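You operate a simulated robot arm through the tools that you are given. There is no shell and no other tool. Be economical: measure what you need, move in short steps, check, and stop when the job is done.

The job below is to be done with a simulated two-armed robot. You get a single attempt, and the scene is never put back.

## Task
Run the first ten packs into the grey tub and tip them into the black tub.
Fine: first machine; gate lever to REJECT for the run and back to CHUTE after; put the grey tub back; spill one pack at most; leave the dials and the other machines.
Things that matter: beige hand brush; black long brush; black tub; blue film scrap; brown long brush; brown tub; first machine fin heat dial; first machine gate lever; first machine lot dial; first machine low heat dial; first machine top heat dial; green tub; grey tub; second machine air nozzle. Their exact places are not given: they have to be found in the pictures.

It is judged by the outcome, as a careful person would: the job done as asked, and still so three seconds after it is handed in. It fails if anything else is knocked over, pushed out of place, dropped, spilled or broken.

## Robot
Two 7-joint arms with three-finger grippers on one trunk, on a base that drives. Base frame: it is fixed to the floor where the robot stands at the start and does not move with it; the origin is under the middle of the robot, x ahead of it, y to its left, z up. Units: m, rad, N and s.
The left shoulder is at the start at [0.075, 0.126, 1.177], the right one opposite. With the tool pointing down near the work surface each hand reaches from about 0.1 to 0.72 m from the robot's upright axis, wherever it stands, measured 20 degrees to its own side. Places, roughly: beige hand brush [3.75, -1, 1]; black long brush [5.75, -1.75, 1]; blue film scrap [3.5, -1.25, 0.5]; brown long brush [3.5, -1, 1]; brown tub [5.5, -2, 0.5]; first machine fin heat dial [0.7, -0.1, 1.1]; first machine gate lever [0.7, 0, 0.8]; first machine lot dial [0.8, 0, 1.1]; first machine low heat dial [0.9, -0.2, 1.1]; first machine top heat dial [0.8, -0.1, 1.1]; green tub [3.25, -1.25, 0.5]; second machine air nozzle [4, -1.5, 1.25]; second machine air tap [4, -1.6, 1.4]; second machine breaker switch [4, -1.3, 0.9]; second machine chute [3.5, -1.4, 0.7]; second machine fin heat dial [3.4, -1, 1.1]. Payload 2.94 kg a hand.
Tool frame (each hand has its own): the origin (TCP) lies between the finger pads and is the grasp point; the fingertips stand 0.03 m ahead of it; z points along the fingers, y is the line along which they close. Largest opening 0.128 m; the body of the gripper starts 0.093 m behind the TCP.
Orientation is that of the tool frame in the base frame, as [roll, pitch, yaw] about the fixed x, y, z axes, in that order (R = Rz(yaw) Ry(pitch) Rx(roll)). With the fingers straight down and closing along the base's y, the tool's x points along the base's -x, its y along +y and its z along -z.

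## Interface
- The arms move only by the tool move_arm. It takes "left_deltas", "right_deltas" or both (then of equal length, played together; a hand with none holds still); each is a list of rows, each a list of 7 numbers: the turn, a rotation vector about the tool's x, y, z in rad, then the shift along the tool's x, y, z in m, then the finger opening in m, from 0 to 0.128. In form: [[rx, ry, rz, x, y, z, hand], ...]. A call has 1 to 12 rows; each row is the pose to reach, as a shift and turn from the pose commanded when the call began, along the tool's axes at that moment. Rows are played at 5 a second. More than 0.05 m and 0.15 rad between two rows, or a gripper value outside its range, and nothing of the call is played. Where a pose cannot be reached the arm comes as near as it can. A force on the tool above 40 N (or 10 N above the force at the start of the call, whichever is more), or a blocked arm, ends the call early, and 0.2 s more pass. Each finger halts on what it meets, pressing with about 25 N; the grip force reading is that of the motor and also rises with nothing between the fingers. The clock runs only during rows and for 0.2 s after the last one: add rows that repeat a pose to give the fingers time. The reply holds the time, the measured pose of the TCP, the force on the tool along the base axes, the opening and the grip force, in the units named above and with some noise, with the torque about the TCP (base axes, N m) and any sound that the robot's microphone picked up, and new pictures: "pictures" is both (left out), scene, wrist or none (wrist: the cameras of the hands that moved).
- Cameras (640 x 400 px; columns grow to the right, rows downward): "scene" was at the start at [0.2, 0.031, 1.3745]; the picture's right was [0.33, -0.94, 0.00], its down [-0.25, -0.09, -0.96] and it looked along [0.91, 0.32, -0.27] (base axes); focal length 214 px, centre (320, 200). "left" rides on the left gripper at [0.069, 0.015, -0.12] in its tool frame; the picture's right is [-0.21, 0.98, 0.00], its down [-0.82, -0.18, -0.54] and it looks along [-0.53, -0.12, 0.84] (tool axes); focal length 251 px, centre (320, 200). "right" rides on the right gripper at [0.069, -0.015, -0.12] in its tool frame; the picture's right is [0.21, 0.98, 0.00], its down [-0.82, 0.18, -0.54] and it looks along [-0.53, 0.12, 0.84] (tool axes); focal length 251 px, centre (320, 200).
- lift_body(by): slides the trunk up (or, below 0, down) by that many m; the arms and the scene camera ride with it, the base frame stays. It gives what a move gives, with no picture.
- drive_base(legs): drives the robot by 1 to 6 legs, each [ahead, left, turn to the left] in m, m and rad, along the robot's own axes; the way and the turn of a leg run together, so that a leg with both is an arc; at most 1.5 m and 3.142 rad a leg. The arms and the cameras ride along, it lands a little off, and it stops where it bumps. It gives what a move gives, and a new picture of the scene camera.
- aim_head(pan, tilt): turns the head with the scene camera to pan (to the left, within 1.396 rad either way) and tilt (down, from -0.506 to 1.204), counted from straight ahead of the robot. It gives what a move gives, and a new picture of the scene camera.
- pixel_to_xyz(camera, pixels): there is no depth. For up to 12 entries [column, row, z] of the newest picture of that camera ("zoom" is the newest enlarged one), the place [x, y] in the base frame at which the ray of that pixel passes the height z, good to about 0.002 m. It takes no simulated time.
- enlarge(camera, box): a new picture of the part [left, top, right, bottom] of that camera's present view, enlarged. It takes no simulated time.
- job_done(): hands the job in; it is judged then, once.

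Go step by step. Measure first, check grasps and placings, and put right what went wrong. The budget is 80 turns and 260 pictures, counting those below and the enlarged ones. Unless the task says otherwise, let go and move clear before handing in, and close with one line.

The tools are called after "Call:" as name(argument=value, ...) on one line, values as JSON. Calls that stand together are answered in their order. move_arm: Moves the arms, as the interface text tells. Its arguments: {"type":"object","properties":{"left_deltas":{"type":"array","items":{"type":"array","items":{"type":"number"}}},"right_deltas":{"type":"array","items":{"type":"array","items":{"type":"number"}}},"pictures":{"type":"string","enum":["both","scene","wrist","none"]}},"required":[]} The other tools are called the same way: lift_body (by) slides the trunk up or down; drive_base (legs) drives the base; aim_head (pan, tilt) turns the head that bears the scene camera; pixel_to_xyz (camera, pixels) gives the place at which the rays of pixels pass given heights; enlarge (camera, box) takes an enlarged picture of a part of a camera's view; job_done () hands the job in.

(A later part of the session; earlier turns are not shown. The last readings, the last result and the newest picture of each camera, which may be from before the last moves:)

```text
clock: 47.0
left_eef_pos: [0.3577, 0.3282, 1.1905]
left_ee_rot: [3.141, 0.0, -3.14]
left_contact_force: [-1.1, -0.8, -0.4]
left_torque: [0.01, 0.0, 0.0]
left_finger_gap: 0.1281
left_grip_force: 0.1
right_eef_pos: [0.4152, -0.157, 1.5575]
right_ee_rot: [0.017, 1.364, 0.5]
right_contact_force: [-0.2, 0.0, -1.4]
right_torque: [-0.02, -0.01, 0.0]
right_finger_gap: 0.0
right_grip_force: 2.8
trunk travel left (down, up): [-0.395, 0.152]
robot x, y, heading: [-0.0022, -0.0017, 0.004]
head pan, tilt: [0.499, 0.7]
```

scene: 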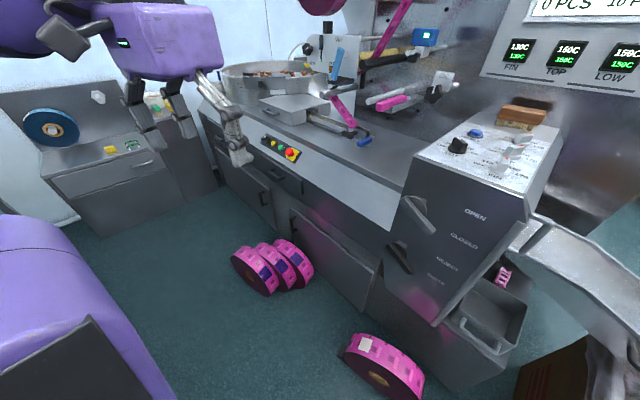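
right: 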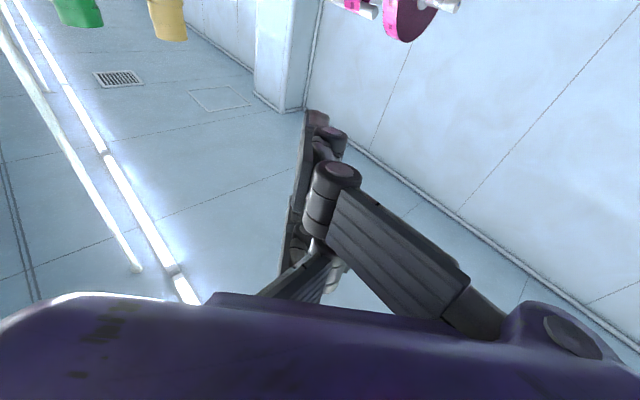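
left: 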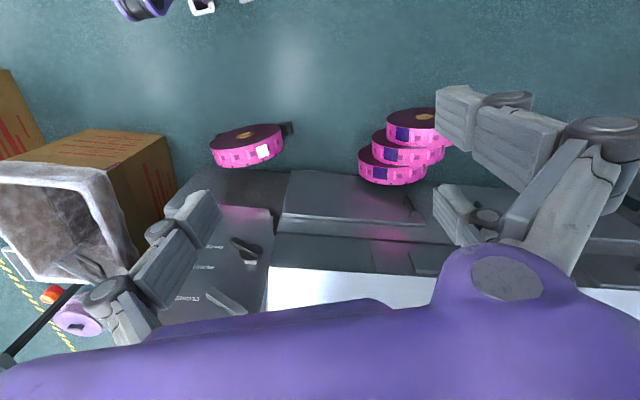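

That works: the tool is now nearly horizontal and pointing forward. I'll straighten its yaw and lower it in front of the panel.

Call:
move_arm(right_deltas=[[0.08, 0.03, 0, 0.045, -0.005, -0.01, 0], [0.15, 0.06, 0, 0.09, -0.01, -0.02, 0], [0.22, 0.09, 0, 0.135, -0.015, -0.035, 0], [0.3, 0.12, 0, 0.18, -0.02, -0.047, 0], [0.37, 0.15, 0, 0.225, -0.025, -0.06, 0], [0.44, 0.18, 0, 0.27, -0.03, -0.07, 0], [0.5, 0.2, 0, 0.315, -0.035, -0.082, 0], [0.5, 0.2, 0, 0.36, -0.04, -0.093, 0], [0.5, 0.2, 0, 0.4, -0.044, -0.1, 0]], pictures="both")

```text
clock: 49.0
left_eef_pos: [0.3561, 0.3292, 1.1892]
left_ee_rot: [3.141, 0.003, -3.139]
left_contact_force: [-1.3, -0.4, -0.3]
left_torque: [-0.02, -0.03, -0.01]
left_finger_gap: 0.128
left_grip_force: 0.1
right_eef_pos: [0.5683, -0.1896, 1.256]
right_ee_rot: [1.785, 1.519, 1.773]
right_contact_force: [-0.2, 0.8, 0.8]
right_torque: [0.02, 0.02, -0.01]
right_finger_gap: 0.0
right_grip_force: 2.9
right hand out of reach, approached as far as the arm can: row 3, 4, 5, 6, 7, 8, 9
trunk travel left (down, up): [-0.395, 0.152]
robot x, y, heading: [-0.0029, 0.0007, 0.004]
head pan, tilt: [0.499, 0.7]
```

scene: 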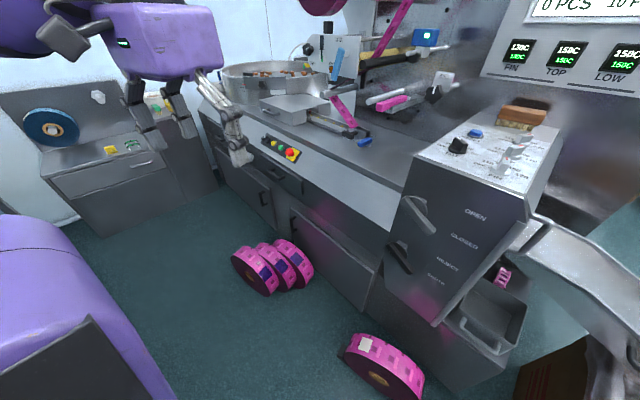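
right: 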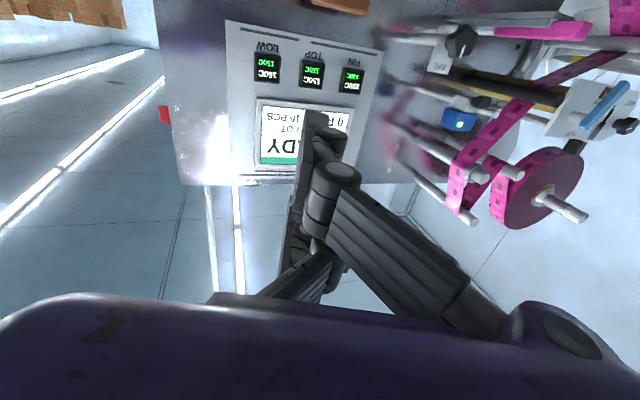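

The right hand now points horizontally forward. The arm can't go lower at this closeness, so I'll back the base off 0.12 m and lower the trunk so the hand comes level with the levers.

Call:
drive_base(legs=[[-0.12, 0, 0]])

Call:
lift_body(by=-0.38)

Call:
move_arm(right_deltas=[[0, 0, 0, 0, 0.0, 0, 0]], pictures="both")

Call:
aim_head(pan=-0.1, tilt=0.3)

Call:
enlarge(camera="scene", box=[230, 130, 450, 290])

```text
clock: 50.3
left_eef_pos: [0.2381, 0.3297, 1.1894]
left_ee_rot: [-3.141, 0.0, -3.139]
left_contact_force: [0.3, -0.1, 0.7]
left_torque: [0.01, -0.02, 0.01]
left_finger_gap: 0.1279
left_grip_force: 0.1
right_eef_pos: [0.4502, -0.1902, 1.2548]
right_ee_rot: [1.816, 1.518, 1.806]
right_contact_force: [0.2, -0.6, -0.9]
right_torque: [0.0, 0.04, 0.0]
right_finger_gap: 0.0
right_grip_force: 2.5
trunk travel left (down, up): [-0.395, 0.152]
robot x, y, heading: [-0.1217, 0.0003, 0.006]
head pan, tilt: [0.499, 0.7]
```

scene: 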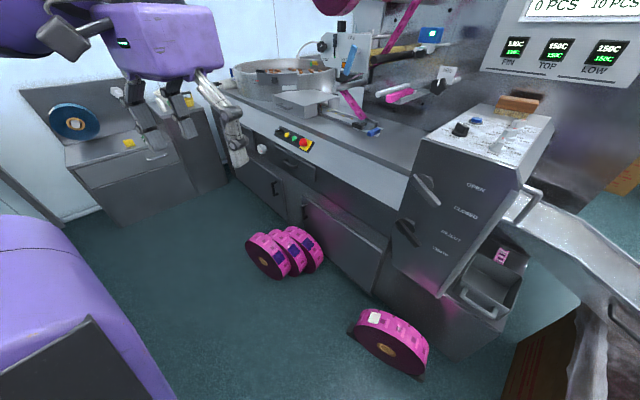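

```text
clock: 54.0
left_eef_pos: [0.2379, 0.3307, 0.8088]
left_ee_rot: [3.141, 0.001, -3.137]
left_contact_force: [-0.1, 0.2, 0.0]
left_torque: [0.0, -0.02, -0.03]
left_finger_gap: 0.128
left_grip_force: 0.0
right_eef_pos: [0.539, -0.1904, 0.7208]
right_ee_rot: [3.004, 1.243, 2.982]
right_contact_force: [-0.2, -0.5, -0.1]
right_torque: [0.03, -0.01, 0.01]
right_finger_gap: 0.0001
right_grip_force: 2.9
trunk travel left (down, up): [-0.015, 0.532]
robot x, y, heading: [-0.1221, -0.001, 0.003]
head pan, tilt: [0.499, 0.7]
```

```text
clock: 54.4
left_eef_pos: [0.2376, 0.3284, 0.8102]
left_ee_rot: [3.14, -0.001, -3.139]
left_contact_force: [-0.1, 0.2, -1.0]
left_torque: [-0.03, -0.01, 0.01]
left_finger_gap: 0.1283
left_grip_force: 0.0
right_eef_pos: [0.54, -0.1904, 0.7216]
right_ee_rot: [3.004, 1.243, 2.981]
right_contact_force: [-0.3, -0.4, 0.1]
right_torque: [0.0, -0.03, 0.01]
right_finger_gap: 0.0001
right_grip_force: 3.0
trunk travel left (down, up): [-0.015, 0.532]
robot x, y, heading: [-0.1233, -0.0062, 0.005]
head pan, tilt: [0.499, 0.7]
```

scene: 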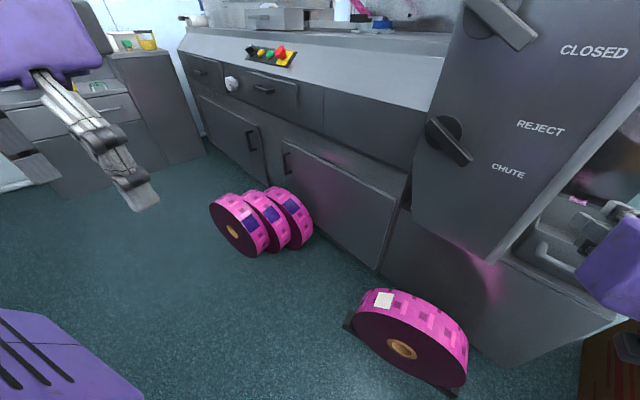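
right: 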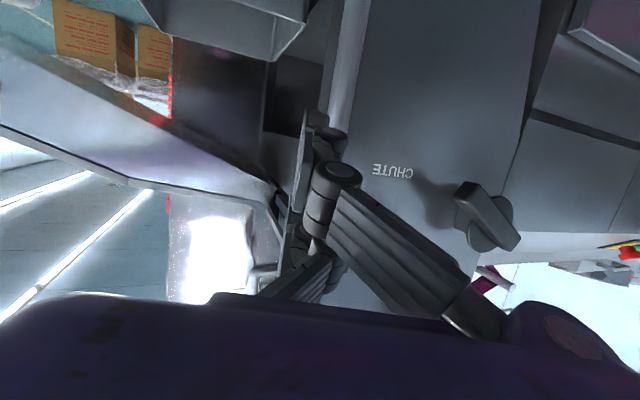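

```text
clock: 55.4
left_eef_pos: [0.2374, 0.3287, 0.8096]
left_ee_rot: [3.141, -0.001, -3.139]
left_contact_force: [-0.1, -0.9, 0.1]
left_torque: [-0.02, 0.01, -0.01]
left_finger_gap: 0.1279
left_grip_force: 0.1
right_eef_pos: [0.5403, -0.1888, 0.7207]
right_ee_rot: [3.004, 1.242, 2.981]
right_contact_force: [-0.2, 0.6, 0.0]
right_torque: [-0.01, 0.02, -0.02]
right_finger_gap: 0.0
right_grip_force: 2.9
trunk travel left (down, up): [-0.015, 0.532]
robot x, y, heading: [-0.1231, 0.0017, -0.001]
head pan, tilt: [-0.099, 0.3]
```

scene: 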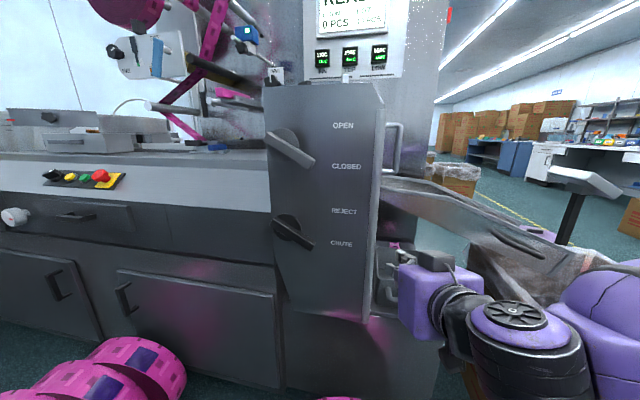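

```text
2.50 times, centred on (340, 210) of scene
```

zoom: 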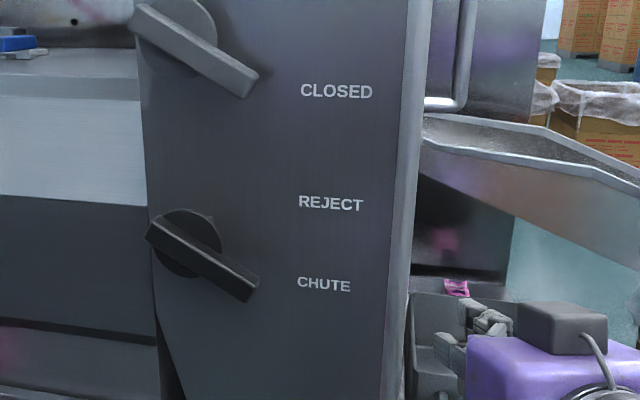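

The gate lever hub is at scene (290,228) with its pointer tip at (320,246), aimed at CHUTE, and REJECT is above. I'll triangulate with the scene and right wrist cameras.

Call:
pixel_to_xyz(camera="scene", pixels=[[287, 229, 0.7], [287, 229, 0.75], [287, 229, 0.8], [314, 247, 0.7], [314, 247, 0.75], [341, 244, 0.7], [341, 244, 0.75], [344, 211, 0.8], [375, 300, 0.6], [391, 295, 0.5], [391, 295, 0.55], [391, 295, 0.6]])

Call:
pixel_to_xyz(camera="right", pixels=[[392, 172, 0.7], [392, 172, 0.72], [392, 172, 0.74], [467, 197, 0.7], [467, 197, 0.72], [485, 225, 0.72], [485, 225, 0.74], [485, 225, 0.76]])

Call:
enlarge(camera="right", box=[330, 100, 570, 250])

```text
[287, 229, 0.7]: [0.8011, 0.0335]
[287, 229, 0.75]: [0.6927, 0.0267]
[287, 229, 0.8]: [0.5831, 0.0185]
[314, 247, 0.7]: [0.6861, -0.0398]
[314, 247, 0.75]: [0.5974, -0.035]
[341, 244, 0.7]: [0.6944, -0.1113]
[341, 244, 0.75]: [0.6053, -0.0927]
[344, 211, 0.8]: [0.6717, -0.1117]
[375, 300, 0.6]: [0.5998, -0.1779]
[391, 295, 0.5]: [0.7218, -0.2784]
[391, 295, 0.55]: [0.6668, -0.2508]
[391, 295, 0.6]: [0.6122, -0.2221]
```

```text
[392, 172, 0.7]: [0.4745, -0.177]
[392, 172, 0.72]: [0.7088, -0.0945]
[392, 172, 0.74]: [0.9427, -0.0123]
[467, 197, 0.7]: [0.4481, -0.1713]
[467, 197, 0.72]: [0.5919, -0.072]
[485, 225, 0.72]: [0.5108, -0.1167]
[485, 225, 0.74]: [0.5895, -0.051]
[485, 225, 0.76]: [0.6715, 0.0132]
```

```text
2.67 times, centred on (450, 175) of right
```

zoom: 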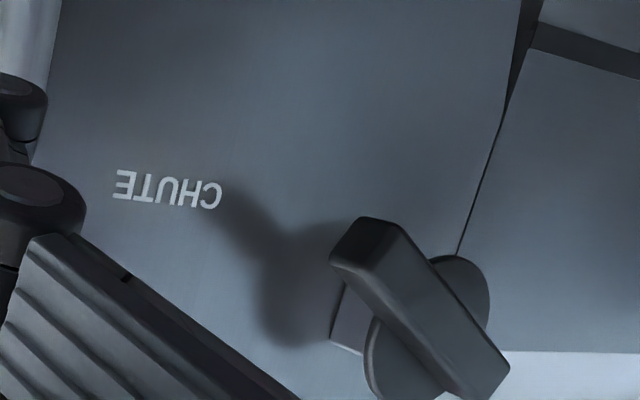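

The triangulated tip of the gate lever is at about (0.639, -0.04, 0.727), with the hub near (0.65, 0.015, 0.765). I'll bring the closed fingertips just below the lever tip, stopping short of the panel.

Call:
move_arm(right_deltas=[[0, -0.08, 0, 0.012, 0.04, 0.002, 0], [0, -0.15, 0, 0.022, 0.08, 0.004, 0], [0, -0.22, 0, 0.032, 0.12, 0.007, 0], [0, -0.3, 0, 0.0406, 0.143, 0.009, 0], [0, -0.3, 0, 0.0406, 0.143, 0.009, 0]], pictures="both")

```text
clock: 56.5
left_eef_pos: [0.2374, 0.3295, 0.8108]
left_ee_rot: [3.141, 0.0, -3.138]
left_contact_force: [-1.2, -0.7, -0.1]
left_torque: [-0.01, 0.03, 0.04]
left_finger_gap: 0.1279
left_grip_force: 0.2
right_eef_pos: [0.5334, -0.0947, 0.7731]
right_ee_rot: [2.671, 1.474, 2.64]
right_contact_force: [-0.9, -0.1, -0.8]
right_torque: [-0.01, -0.05, -0.01]
right_finger_gap: 0.0001
right_grip_force: 3.1
right hand out of reach, approached as far as the arm can: row 1, 2, 3, 4, 5
trunk travel left (down, up): [-0.015, 0.532]
robot x, y, heading: [-0.1237, -0.0001, 0.001]
head pan, tilt: [-0.099, 0.3]
```

scene: 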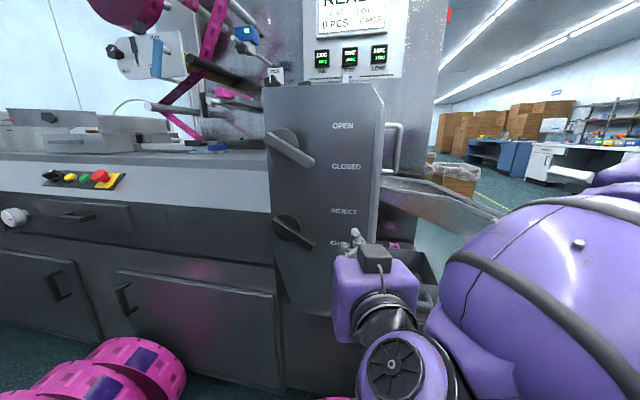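
right: 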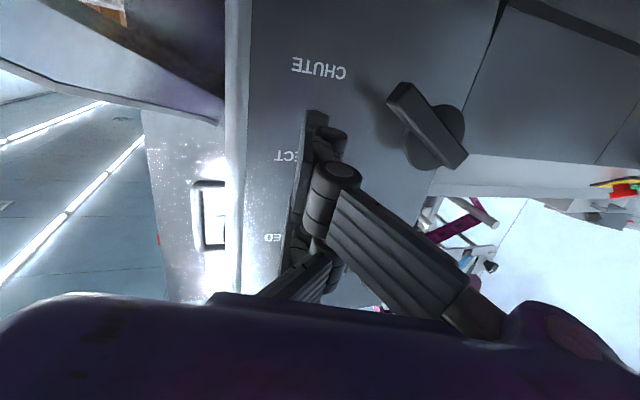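

The level pose at low height is out of this arm's comfort zone, whereas about 20–30° downward was reachable. I'll reset the commanded pose with a small backward drive and check the arm holds still.

Call:
drive_base(legs=[[-0.05, 0.02, 0]])

Call:
move_arm(right_deltas=[[0, 0, 0, 0, 0, 0, 0]], pictures="none")

```text
clock: 57.5
left_eef_pos: [0.1866, 0.3487, 0.8104]
left_ee_rot: [3.141, 0.0, 3.141]
left_contact_force: [-0.3, 1.0, -0.6]
left_torque: [0.01, -0.01, -0.01]
left_finger_gap: 0.1278
left_grip_force: 0.1
right_eef_pos: [0.4824, -0.0752, 0.7737]
right_ee_rot: [2.674, 1.471, 2.64]
right_contact_force: [0.5, 0.8, 1.3]
right_torque: [0.0, 0.0, 0.01]
right_finger_gap: 0.0
right_grip_force: 3.0
trunk travel left (down, up): [-0.015, 0.532]
robot x, y, heading: [-0.1721, 0.0211, 0.002]
head pan, tilt: [-0.099, 0.3]
```

scene: 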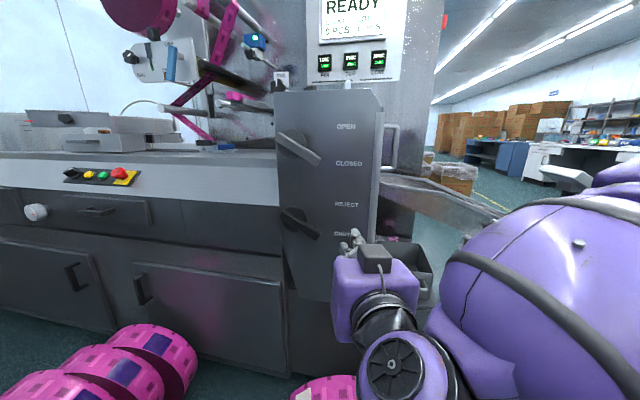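

```text
clock: 57.9
left_eef_pos: [0.1863, 0.3487, 0.8094]
left_ee_rot: [3.141, 0.0, 3.14]
left_contact_force: [0.5, 0.5, 0.0]
left_torque: [0.03, 0.0, 0.01]
left_finger_gap: 0.128
left_grip_force: 0.1
right_eef_pos: [0.4812, -0.0764, 0.7742]
right_ee_rot: [2.673, 1.474, 2.638]
right_contact_force: [0.0, 0.7, -0.4]
right_torque: [0.0, -0.05, 0.0]
right_finger_gap: 0.0002
right_grip_force: 3.4
trunk travel left (down, up): [-0.015, 0.532]
robot x, y, heading: [-0.1741, 0.0155, 0.004]
head pan, tilt: [-0.099, 0.3]
```

The commanded pose is now the measured one. I'll lower it with a slight downward tilt, then move forward under the lever tip.

Call:
move_arm(right_deltas=[[0, 0.1, 0, 0.045, 0.015, 0.02, 0], [0, 0.2, 0, 0.08, 0.03, 0.05, 0], [0, 0.25, 0, 0.08, 0.032, 0.09, 0], [0, 0.25, 0, 0.08, 0.032, 0.09, 0]], pictures="both")

Call:
enlarge(camera="scene", box=[240, 160, 400, 300])

```text
refused: row 1 steps farther than a row can; nothing moved
```

```text
2.86 times, centred on (320, 230) of scene
```

zoom: 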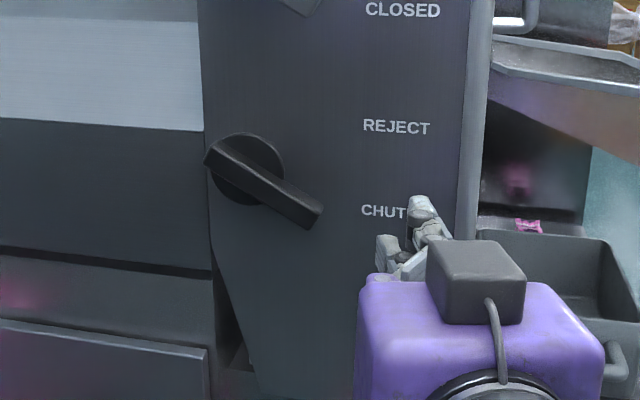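

The step was refused for being longer than 0.05 m, so I'll send the same move in smaller rows.

Call:
move_arm(right_deltas=[[0, 0.1, 0, 0.03, 0.01, 0.01, 0], [0, 0.2, 0, 0.06, 0.02, 0.03, 0], [0, 0.25, 0, 0.08, 0.03, 0.06, 0], [0, 0.25, 0, 0.08, 0.032, 0.09, 0], [0, 0.25, 0, 0.08, 0.032, 0.09, 0]], pictures="both")

Call:
enlarge(camera="scene", box=[240, 160, 400, 300])

```text
clock: 59.1
left_eef_pos: [0.1869, 0.3488, 0.8097]
left_ee_rot: [3.142, 0.0, 3.141]
left_contact_force: [0.0, 0.4, 0.2]
left_torque: [-0.04, 0.03, 0.03]
left_finger_gap: 0.1281
left_grip_force: 0.0
right_eef_pos: [0.5653, -0.0532, 0.6879]
right_ee_rot: [3.008, 1.23, 2.981]
right_contact_force: [0.8, -0.2, 0.2]
right_torque: [-0.02, -0.02, 0.01]
right_finger_gap: 0.0
right_grip_force: 3.1
right hand out of reach, approached as far as the arm can: row 3, 4, 5
trunk travel left (down, up): [-0.015, 0.532]
robot x, y, heading: [-0.1732, 0.0227, -0.004]
head pan, tilt: [-0.099, 0.3]
```

scene: 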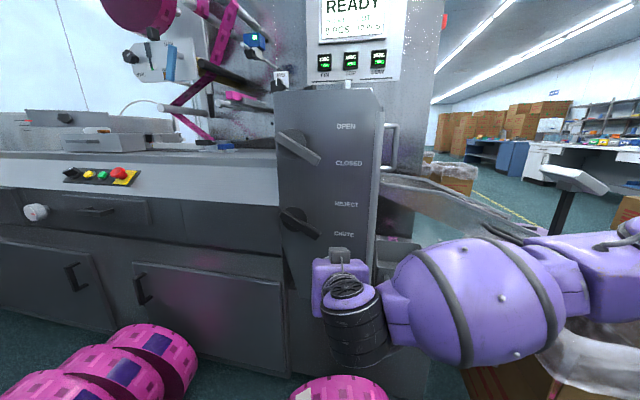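
right: 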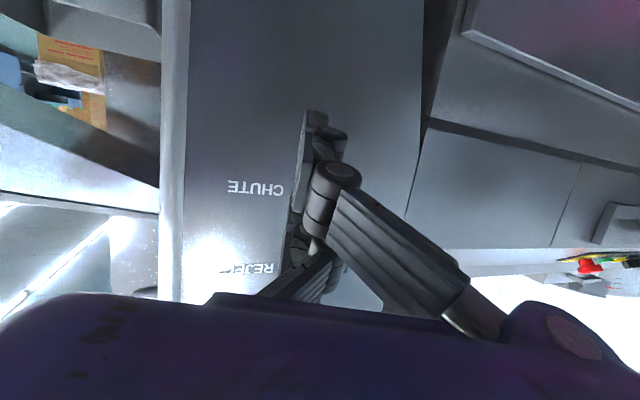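

```text
2.86 times, centred on (320, 230) of scene
```

zoom: 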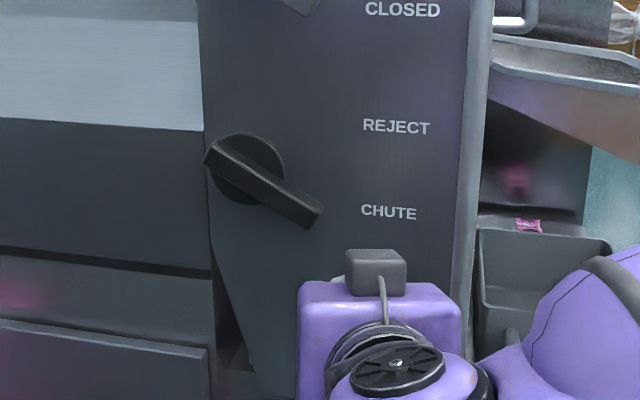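

The hand is at (0.565, -0.053, 0.688), 20° down and just below the lever. I'll nudge the base forward and left to put the fingertips under the lever bar at y≈-0.03.

Call:
drive_base(legs=[[0.055, 0.022, 0]])

Call:
move_arm(right_deltas=[[0, 0, 0, 0, 0, 0, 0]], pictures="wrist")

Call:
enlarge(camera="scene", box=[240, 160, 400, 300])

```text
clock: 60.1
left_eef_pos: [0.2424, 0.371, 0.8084]
left_ee_rot: [3.142, 0.001, 3.141]
left_contact_force: [-0.8, -0.2, 0.9]
left_torque: [0.0, 0.0, 0.01]
left_finger_gap: 0.1282
left_grip_force: 0.1
right_eef_pos: [0.6211, -0.0298, 0.6891]
right_ee_rot: [3.008, 1.229, 2.981]
right_contact_force: [0.5, 0.0, -0.5]
right_torque: [0.01, -0.04, -0.01]
right_finger_gap: 0.0002
right_grip_force: 3.1
trunk travel left (down, up): [-0.015, 0.532]
robot x, y, heading: [-0.1169, 0.0417, 0.0]
head pan, tilt: [-0.099, 0.3]
```

scene: 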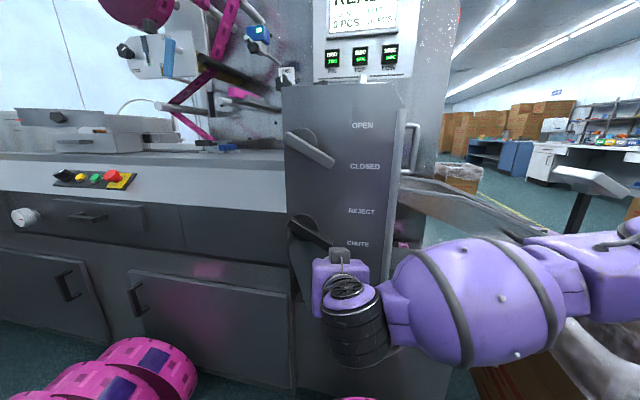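

```text
clock: 60.5
left_eef_pos: [0.2432, 0.3703, 0.8096]
left_ee_rot: [3.141, 0.001, 3.141]
left_contact_force: [0.1, 0.2, 0.2]
left_torque: [0.04, -0.01, 0.02]
left_finger_gap: 0.1281
left_grip_force: 0.1
right_eef_pos: [0.6203, -0.0306, 0.6889]
right_ee_rot: [3.006, 1.229, 2.981]
right_contact_force: [-1.0, -0.7, -0.1]
right_torque: [-0.05, 0.0, 0.01]
right_finger_gap: 0.0
right_grip_force: 2.8
trunk travel left (down, up): [-0.015, 0.532]
robot x, y, heading: [-0.1197, 0.0396, -0.001]
head pan, tilt: [-0.099, 0.3]
```

right: 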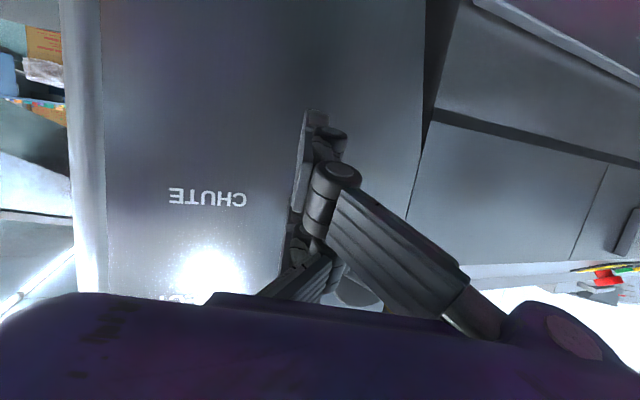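

```text
2.86 times, centred on (320, 230) of scene
```

zoom: 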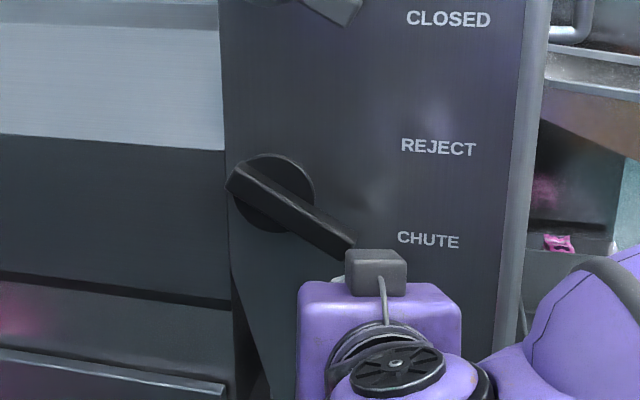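

The fingertips sit right under the lever tip. I'll push straight up to about z=0.77.

Call:
move_arm(right_deltas=[[0, 0, 0, -0.014, 0.001, -0.005, 0], [0, 0, 0, -0.028, 0.002, -0.01, 0], [0, 0, 0, -0.042, 0.002, -0.015, 0], [0, 0, 0, -0.056, 0.003, -0.02, 0], [0, 0, 0, -0.07, 0.004, -0.024, 0], [0, 0, 0, -0.08, 0.004, -0.027, 0], [0, 0, 0, -0.08, 0.004, -0.027, 0]], pictures="scene")

Call:
enlarge(camera="scene", box=[240, 160, 400, 300])

```text
clock: 62.1
left_eef_pos: [0.2428, 0.3711, 0.8097]
left_ee_rot: [3.141, 0.0, 3.141]
left_contact_force: [0.3, 0.5, 0.8]
left_torque: [0.03, 0.01, 0.0]
left_finger_gap: 0.1279
left_grip_force: 0.1
right_eef_pos: [0.6212, -0.0301, 0.7718]
right_ee_rot: [3.009, 1.23, 2.981]
right_contact_force: [-0.1, -0.2, 0.1]
right_torque: [0.02, -0.03, 0.01]
right_finger_gap: 0.0
right_grip_force: 3.3
trunk travel left (down, up): [-0.015, 0.532]
robot x, y, heading: [-0.1181, 0.042, -0.002]
head pan, tilt: [-0.099, 0.3]
```

scene: 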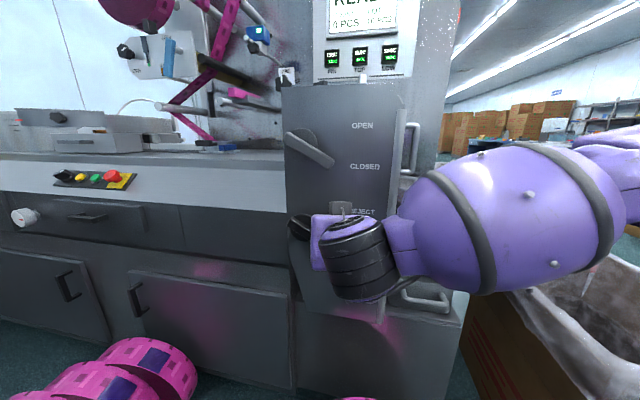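

```text
2.86 times, centred on (320, 230) of scene
```

zoom: 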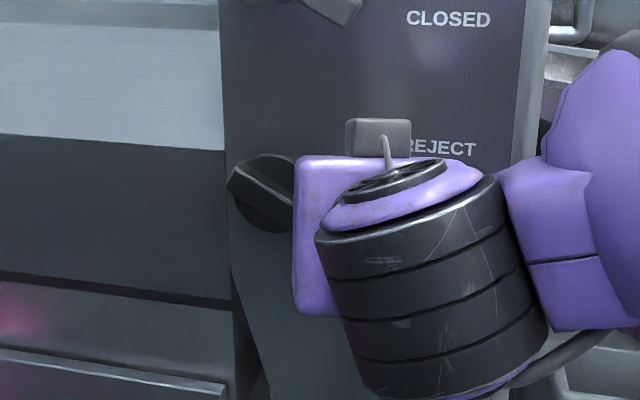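

The lever's short end at zoom (238,180) hasn't moved and there was no force, so the fingers passed in front of the bar. I'll go back down, move deeper until I touch the panel, and try again.

Call:
move_arm(right_deltas=[[0, 0, 0, 0.03, -0.001, 0.01, 0], [0, 0, 0, 0.06, -0.003, 0.02, 0], [0, 0, 0, 0.08, -0.004, 0.027, 0], [0, 0, 0, 0.077, -0.004, 0.036, 0], [0, 0, 0, 0.074, -0.004, 0.045, 0], [0, 0, 0, 0.071, -0.004, 0.054, 0], [0, 0, 0, 0.071, -0.004, 0.054, 0]], pictures="wrist")

Call:
enlarge(camera="scene", box=[240, 160, 400, 300])

```text
clock: 62.8
left_eef_pos: [0.2401, 0.3707, 0.8108]
left_ee_rot: [3.14, -0.001, -3.142]
left_contact_force: [-1.0, -0.4, 0.3]
left_torque: [-0.01, -0.02, 0.01]
left_finger_gap: 0.1278
left_grip_force: 0.1
right_eef_pos: [0.6208, -0.0303, 0.7221]
right_ee_rot: [2.952, 1.267, 2.929]
right_contact_force: [-14.7, -2.1, 13.0]
right_torque: [-0.01, -0.34, 0.01]
right_finger_gap: 0.0059
right_grip_force: 2.9
trunk travel left (down, up): [-0.015, 0.532]
robot x, y, heading: [-0.1161, 0.0439, 0.005]
head pan, tilt: [-0.099, 0.3]
stopped in row 3 (right hand): the force on the tool passed its limit at 50 N (the readings are from after the stop); the commanded pose is now the measured one
```

right: 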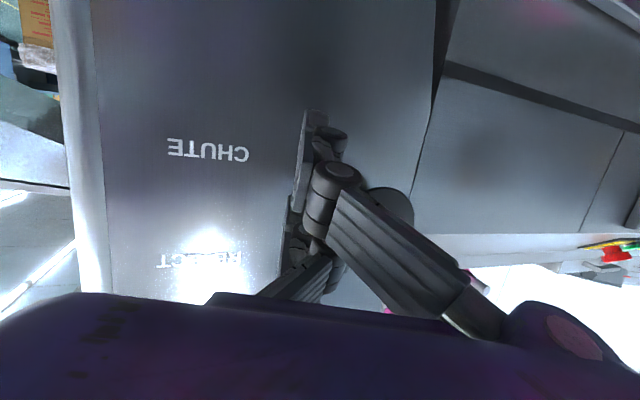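

```text
2.86 times, centred on (320, 230) of scene
```

zoom: 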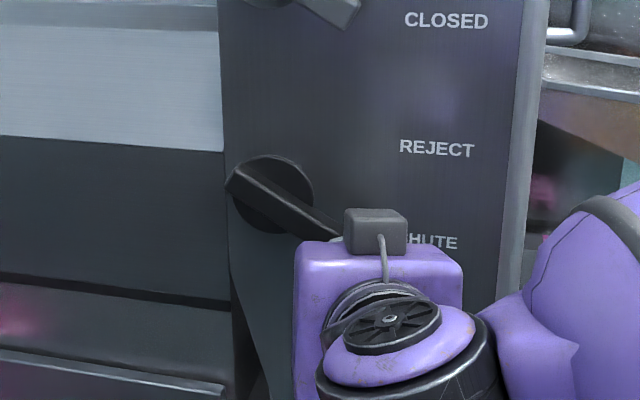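

On the way down the fingers pressed on top of the bar at TCP z=0.722, so the bar sits lower than I estimated. I'll back off, move right and down, and measure it again with the wrist camera.

Call:
move_arm(right_deltas=[[0, 0, 0, -0.01, 0, -0.02, 0], [0, 0, 0, -0.015, 0, -0.06, 0], [0, 0, 0, 0.0, -0.04, -0.06, 0], [0, 0, 0, 0.03, -0.07, -0.055, 0], [0, 0, 0, 0.04, -0.08, -0.05, 0]], pictures="both")

Call:
enlarge(camera="right", box=[330, 80, 530, 240])

Call:
enlarge(camera="scene", box=[260, 180, 380, 280])

```text
clock: 64.0
left_eef_pos: [0.2422, 0.371, 0.81]
left_ee_rot: [3.142, -0.001, 3.142]
left_contact_force: [-1.3, 0.3, 0.6]
left_torque: [-0.04, -0.02, -0.05]
left_finger_gap: 0.128
left_grip_force: 0.0
right_eef_pos: [0.5616, -0.106, 0.6926]
right_ee_rot: [2.964, 1.259, 2.939]
right_contact_force: [0.1, 0.5, 0.2]
right_torque: [0.01, 0.01, 0.0]
right_finger_gap: 0.0001
right_grip_force: 2.9
trunk travel left (down, up): [-0.015, 0.532]
robot x, y, heading: [-0.1177, 0.0452, 0.001]
head pan, tilt: [-0.099, 0.3]
```

scene: 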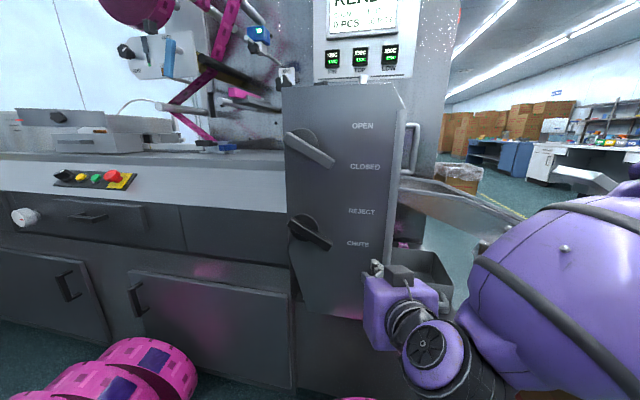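
right: 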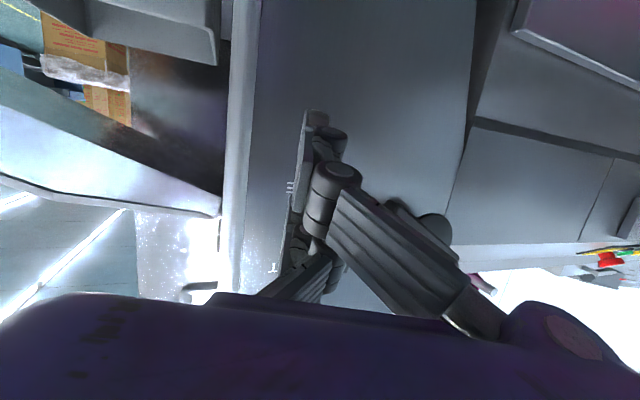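

```text
2.50 times, centred on (430, 160) of right
```

zoom: 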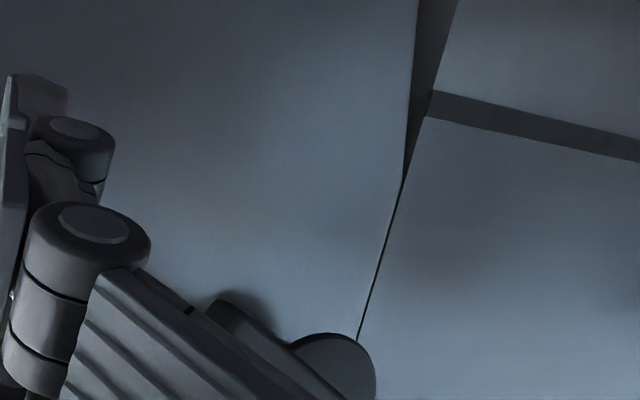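

```text
4.00 times, centred on (320, 230) of scene
```

zoom: 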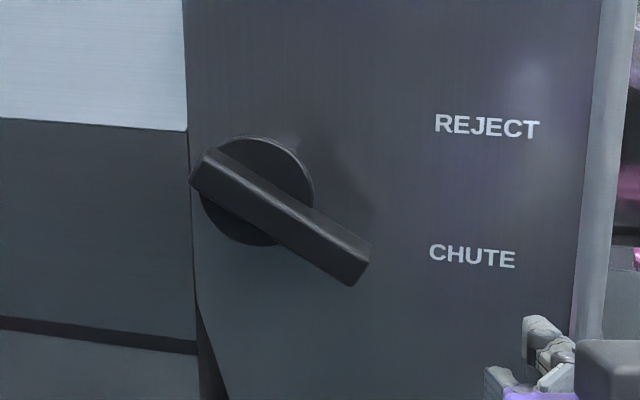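

I'll triangulate the lever tip again from this second scene viewpoint.

Call:
pixel_to_xyz(camera="scene", pixels=[[329.2, 247.5, 0.7], [329.2, 247.5, 0.75], [303.7, 227.5, 0.75], [303.7, 227.5, 0.8], [310, 161, 0.9], [358, 244, 0.7], [358, 244, 0.75], [361, 211.5, 0.75], [361, 211.5, 0.8], [376, 265, 0.68]])

Call:
pixel_to_xyz(camera="right", pixels=[[290, 187, 0.7], [290, 187, 0.72], [398, 203, 0.72], [398, 203, 0.74]])

```text
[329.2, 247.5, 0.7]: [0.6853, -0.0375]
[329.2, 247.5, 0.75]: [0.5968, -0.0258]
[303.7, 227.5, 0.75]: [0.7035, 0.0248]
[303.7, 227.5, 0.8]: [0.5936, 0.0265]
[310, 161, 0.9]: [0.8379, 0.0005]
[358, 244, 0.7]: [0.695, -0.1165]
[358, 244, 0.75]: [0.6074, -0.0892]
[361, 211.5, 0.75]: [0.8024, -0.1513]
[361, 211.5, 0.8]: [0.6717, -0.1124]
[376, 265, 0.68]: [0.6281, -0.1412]
```

```text
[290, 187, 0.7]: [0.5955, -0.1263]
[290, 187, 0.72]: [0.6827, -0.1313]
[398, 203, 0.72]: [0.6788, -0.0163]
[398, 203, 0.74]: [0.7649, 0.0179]
```

The lever likely slipped off the slanted fingers and sprang back. A firmer way is to roll the gripper about 90°, so one finger goes above the bar and one below, and carry it up. I'll test the roll here in free space.

Call:
move_arm(right_deltas=[[0, 0, -0.14, 0, 0, 0, 0.02], [0, 0, -0.28, 0, 0, 0, 0.04], [0, 0, -0.42, 0, 0, 0, 0.06], [0, 0, -0.56, 0, 0, 0, 0.065], [0, 0, -0.7, 0, 0, 0, 0.065], [0, 0, -0.84, 0, 0, 0, 0.065], [0, 0, -0.98, 0, 0, 0, 0.065], [0, 0, -1.12, 0, 0, 0, 0.065], [0, 0, -1.26, 0, 0, 0, 0.065], [0, 0, -1.4, 0, 0, 0, 0.065], [0, 0, -1.5, 0, 0, 0, 0.065]], pictures="both")

```text
clock: 66.4
left_eef_pos: [0.2423, 0.3714, 0.8103]
left_ee_rot: [3.14, -0.001, 3.139]
left_contact_force: [0.3, -0.3, 0.1]
left_torque: [0.0, -0.02, 0.0]
left_finger_gap: 0.128
left_grip_force: 0.1
right_eef_pos: [0.5606, -0.1052, 0.6916]
right_ee_rot: [-1.88, 0.119, -1.624]
right_contact_force: [-1.3, 0.6, 0.8]
right_torque: [-0.01, -0.03, 0.0]
right_finger_gap: 0.0654
right_grip_force: 0.1
trunk travel left (down, up): [-0.015, 0.532]
robot x, y, heading: [-0.1186, 0.0438, 0.003]
head pan, tilt: [-0.099, 0.3]
```

scene: 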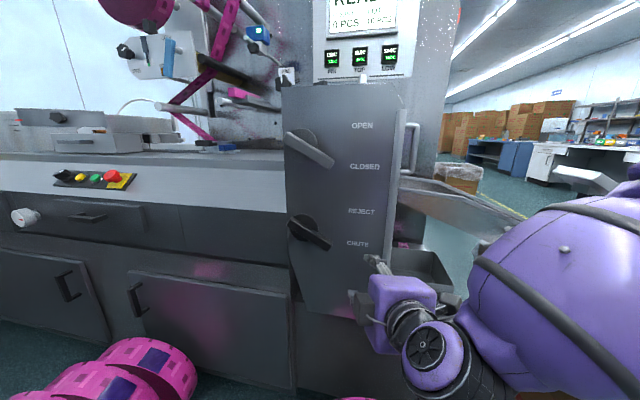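
right: 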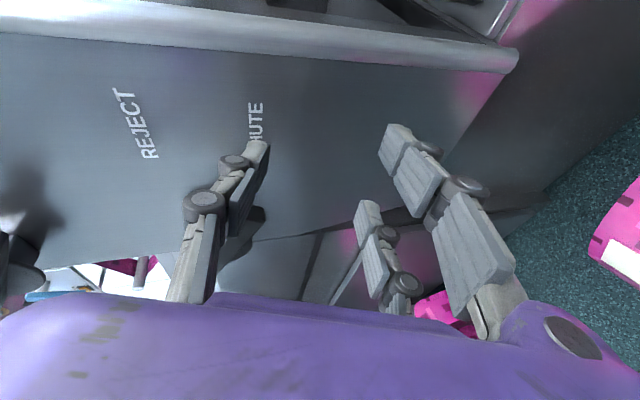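

The roll worked, and the lower finger is now on the tool's +y side. I'll move to a standoff in front of the lever tip, levelling the tool a bit.

Call:
move_arm(right_deltas=[[0.05, 0, 0, -0.03, -0.01, 0, 0.065], [0.12, 0, 0, -0.06, -0.02, 0.001, 0.065], [0.2, 0, 0, -0.084, -0.027, 0.002, 0.065], [0.2, 0, 0, -0.084, -0.027, 0.002, 0.065]], pictures="both")

Call:
enlarge(camera="scene", box=[260, 180, 380, 280])

Call:
enlarge(camera="right", box=[120, 80, 480, 300])

```text
clock: 67.4
left_eef_pos: [0.2428, 0.3706, 0.8108]
left_ee_rot: [3.141, -0.001, 3.142]
left_contact_force: [0.2, 0.4, 0.1]
left_torque: [0.0, 0.0, 0.01]
left_finger_gap: 0.1281
left_grip_force: 0.0
right_eef_pos: [0.5683, -0.051, 0.764]
right_ee_rot: [-1.687, 0.12, -1.629]
right_contact_force: [-1.2, -0.1, 0.1]
right_torque: [0.01, -0.02, 0.01]
right_finger_gap: 0.0649
right_grip_force: 0.1
right hand out of reach, approached as far as the arm can: row 2, 3, 4
trunk travel left (down, up): [-0.015, 0.532]
robot x, y, heading: [-0.1182, 0.0401, -0.0]
head pan, tilt: [-0.099, 0.3]
```

scene: 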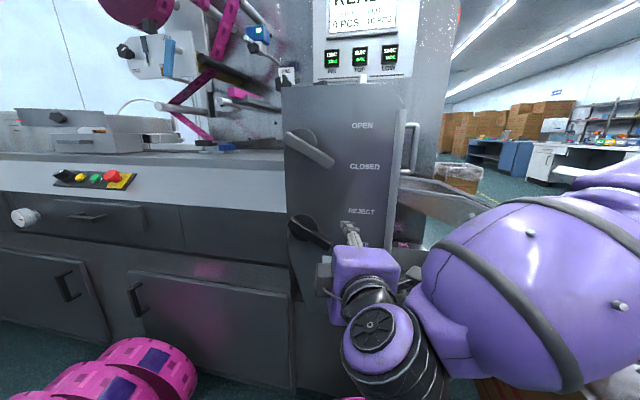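
right: 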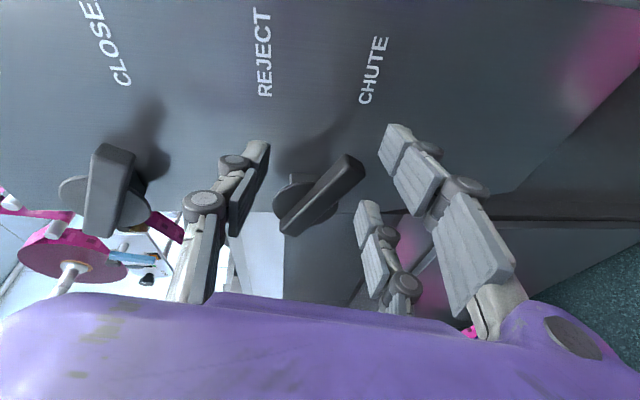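

```text
4.00 times, centred on (320, 230) of scene
```

zoom: 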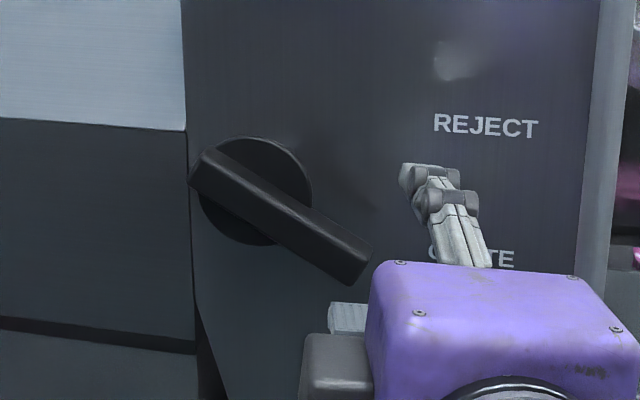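

```text
1.78 times, centred on (300, 190) of right
```

zoom: 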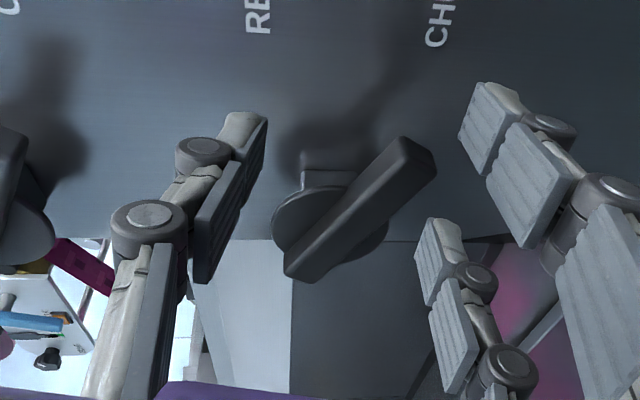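

The wrist view is now clear: the bar tip is at right-image (350,165), between the two fingers. I'll nudge the base, open the fingers wide so the lower one clears beneath the bar, and lower the trunk slightly.

Call:
drive_base(legs=[[0.02, 0.02, 0]])

Call:
lift_body(by=-0.014)

Call:
move_arm(right_deltas=[[0, 0, 0, 0, 0, 0, 0.09], [0, 0, 0, 0, 0, 0, 0.125], [0, 0, 0, 0, 0, 0, 0.125]], pictures="both")

Call:
enlarge(camera="right", box=[120, 80, 480, 300])

```text
clock: 68.2
left_eef_pos: [0.2629, 0.3918, 0.8101]
left_ee_rot: [-3.141, 0.001, -3.138]
left_contact_force: [0.8, 0.0, -0.3]
left_torque: [0.0, 0.01, 0.02]
left_finger_gap: 0.1278
left_grip_force: 0.2
right_eef_pos: [0.5888, -0.0316, 0.7642]
right_ee_rot: [-1.686, 0.12, -1.626]
right_contact_force: [0.3, 0.3, 0.0]
right_torque: [-0.02, 0.02, -0.01]
right_finger_gap: 0.0651
right_grip_force: 0.0
trunk travel left (down, up): [-0.015, 0.532]
robot x, y, heading: [-0.0937, 0.0622, -0.003]
head pan, tilt: [-0.099, 0.3]
```

scene: 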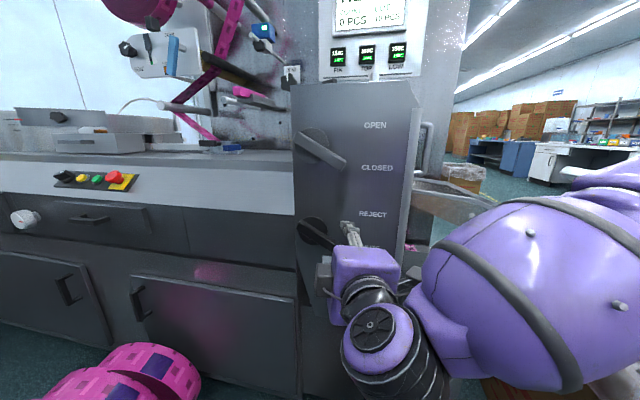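

```text
clock: 68.9
left_eef_pos: [0.2619, 0.3905, 0.7963]
left_ee_rot: [3.141, -0.002, -3.139]
left_contact_force: [-0.5, 1.3, 0.3]
left_torque: [-0.02, 0.0, 0.01]
left_finger_gap: 0.1282
left_grip_force: 0.0
right_eef_pos: [0.5887, -0.0318, 0.7538]
right_ee_rot: [-1.694, 0.122, -1.628]
right_contact_force: [-0.2, -0.1, 0.4]
right_torque: [-0.02, -0.01, 0.0]
right_finger_gap: 0.0651
right_grip_force: 0.0
trunk travel left (down, up): [-0.001, 0.546]
robot x, y, heading: [-0.0979, 0.0593, -0.001]
head pan, tilt: [-0.099, 0.3]
```

```text
clock: 69.7
left_eef_pos: [0.2627, 0.3916, 0.7964]
left_ee_rot: [-3.141, 0.0, -3.139]
left_contact_force: [-0.1, 0.9, 0.4]
left_torque: [-0.04, 0.01, 0.0]
left_finger_gap: 0.1278
left_grip_force: 0.0
right_eef_pos: [0.5887, -0.0322, 0.753]
right_ee_rot: [-1.693, 0.122, -1.63]
right_contact_force: [-1.4, 0.6, -0.9]
right_torque: [0.0, 0.02, 0.02]
right_finger_gap: 0.125
right_grip_force: 0.1
trunk travel left (down, up): [-0.001, 0.546]
robot x, y, heading: [-0.1028, 0.0572, -0.002]
head pan, tilt: [-0.099, 0.3]
```

scene: 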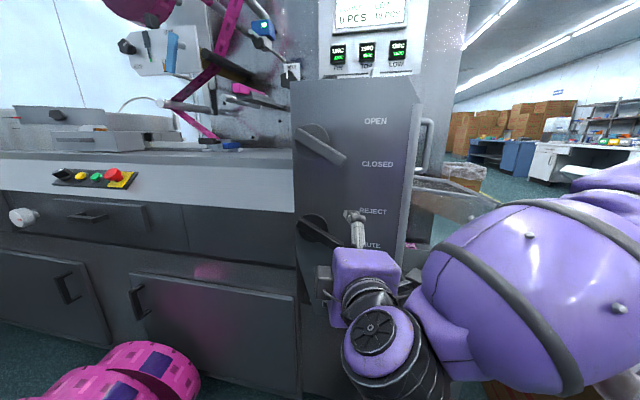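
right: 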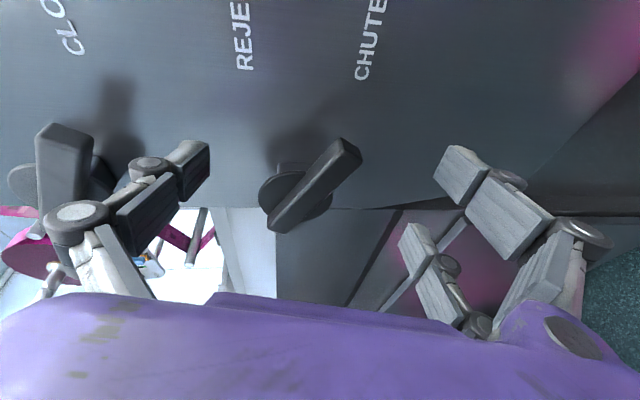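

```text
1.78 times, centred on (300, 190) of right
```

zoom: 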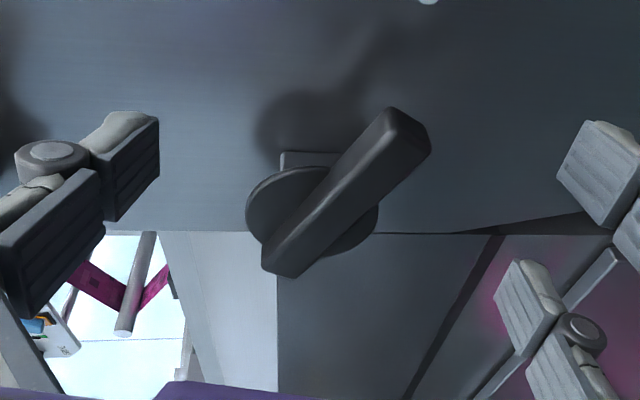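

The bar tip projects to about (0.64, -0.038, 0.727), comfortably above the lower finger. I'll drive in 0.035 m and carry the lever up.

Call:
drive_base(legs=[[0.035, 0, 0]])

Call:
move_arm(right_deltas=[[0, 0, 0, -0.0018, -0.015, -0.0017, 0.125], [0, 0, 0, -0.0036, -0.03, -0.0034, 0.125], [0, 0, 0, -0.0054, -0.045, -0.005, 0.125], [0, 0, 0, -0.007, -0.06, -0.007, 0.125], [0, 0, 0, -0.009, -0.072, -0.0085, 0.125], [0, 0, 0, -0.009, -0.072, -0.0085, 0.125]], pictures="both")

```text
clock: 70.5
left_eef_pos: [0.3009, 0.3914, 0.796]
left_ee_rot: [-3.14, 0.001, -3.141]
left_contact_force: [-0.4, 0.0, 0.0]
left_torque: [-0.02, 0.0, -0.05]
left_finger_gap: 0.128
left_grip_force: 0.0
right_eef_pos: [0.6261, -0.0327, 0.7522]
right_ee_rot: [-1.696, 0.122, -1.63]
right_contact_force: [-0.1, 1.0, -0.3]
right_torque: [0.0, 0.0, 0.04]
right_finger_gap: 0.1249
right_grip_force: 0.1
trunk travel left (down, up): [-0.001, 0.546]
robot x, y, heading: [-0.0604, 0.061, -0.005]
head pan, tilt: [-0.099, 0.3]
```

scene: 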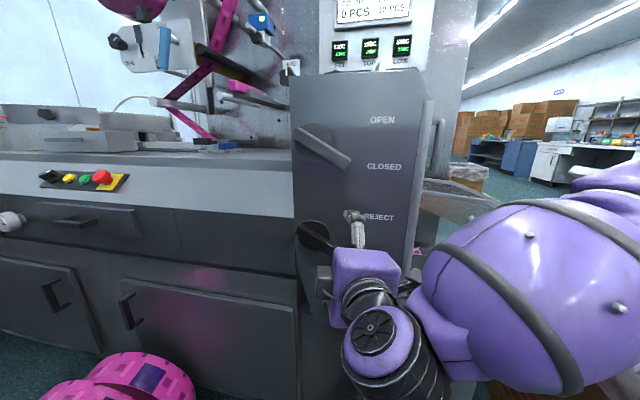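

```text
clock: 71.9
left_eef_pos: [0.2984, 0.3908, 0.7964]
left_ee_rot: [-3.141, 0.002, -3.141]
left_contact_force: [0.7, -1.5, 1.0]
left_torque: [0.0, -0.01, -0.02]
left_finger_gap: 0.1278
left_grip_force: 0.1
right_eef_pos: [0.6268, -0.0317, 0.8247]
right_ee_rot: [-1.695, 0.122, -1.63]
right_contact_force: [-0.4, -0.3, 0.5]
right_torque: [-0.02, 0.01, -0.01]
right_finger_gap: 0.1249
right_grip_force: 0.0
trunk travel left (down, up): [-0.001, 0.546]
robot x, y, heading: [-0.0611, 0.0642, -0.001]
head pan, tilt: [-0.099, 0.3]
```

scene: 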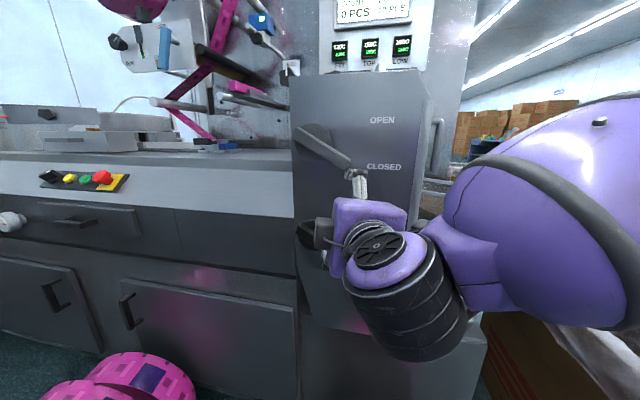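
right: 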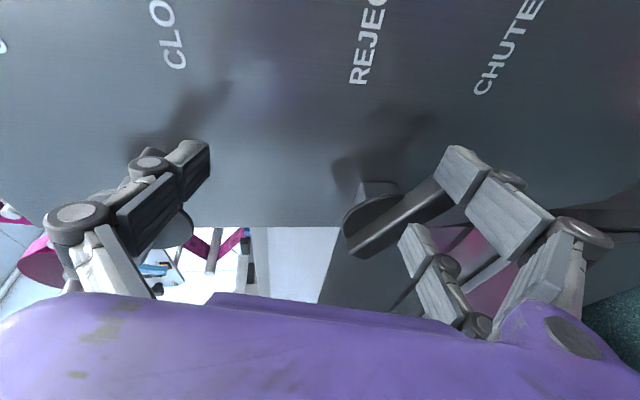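

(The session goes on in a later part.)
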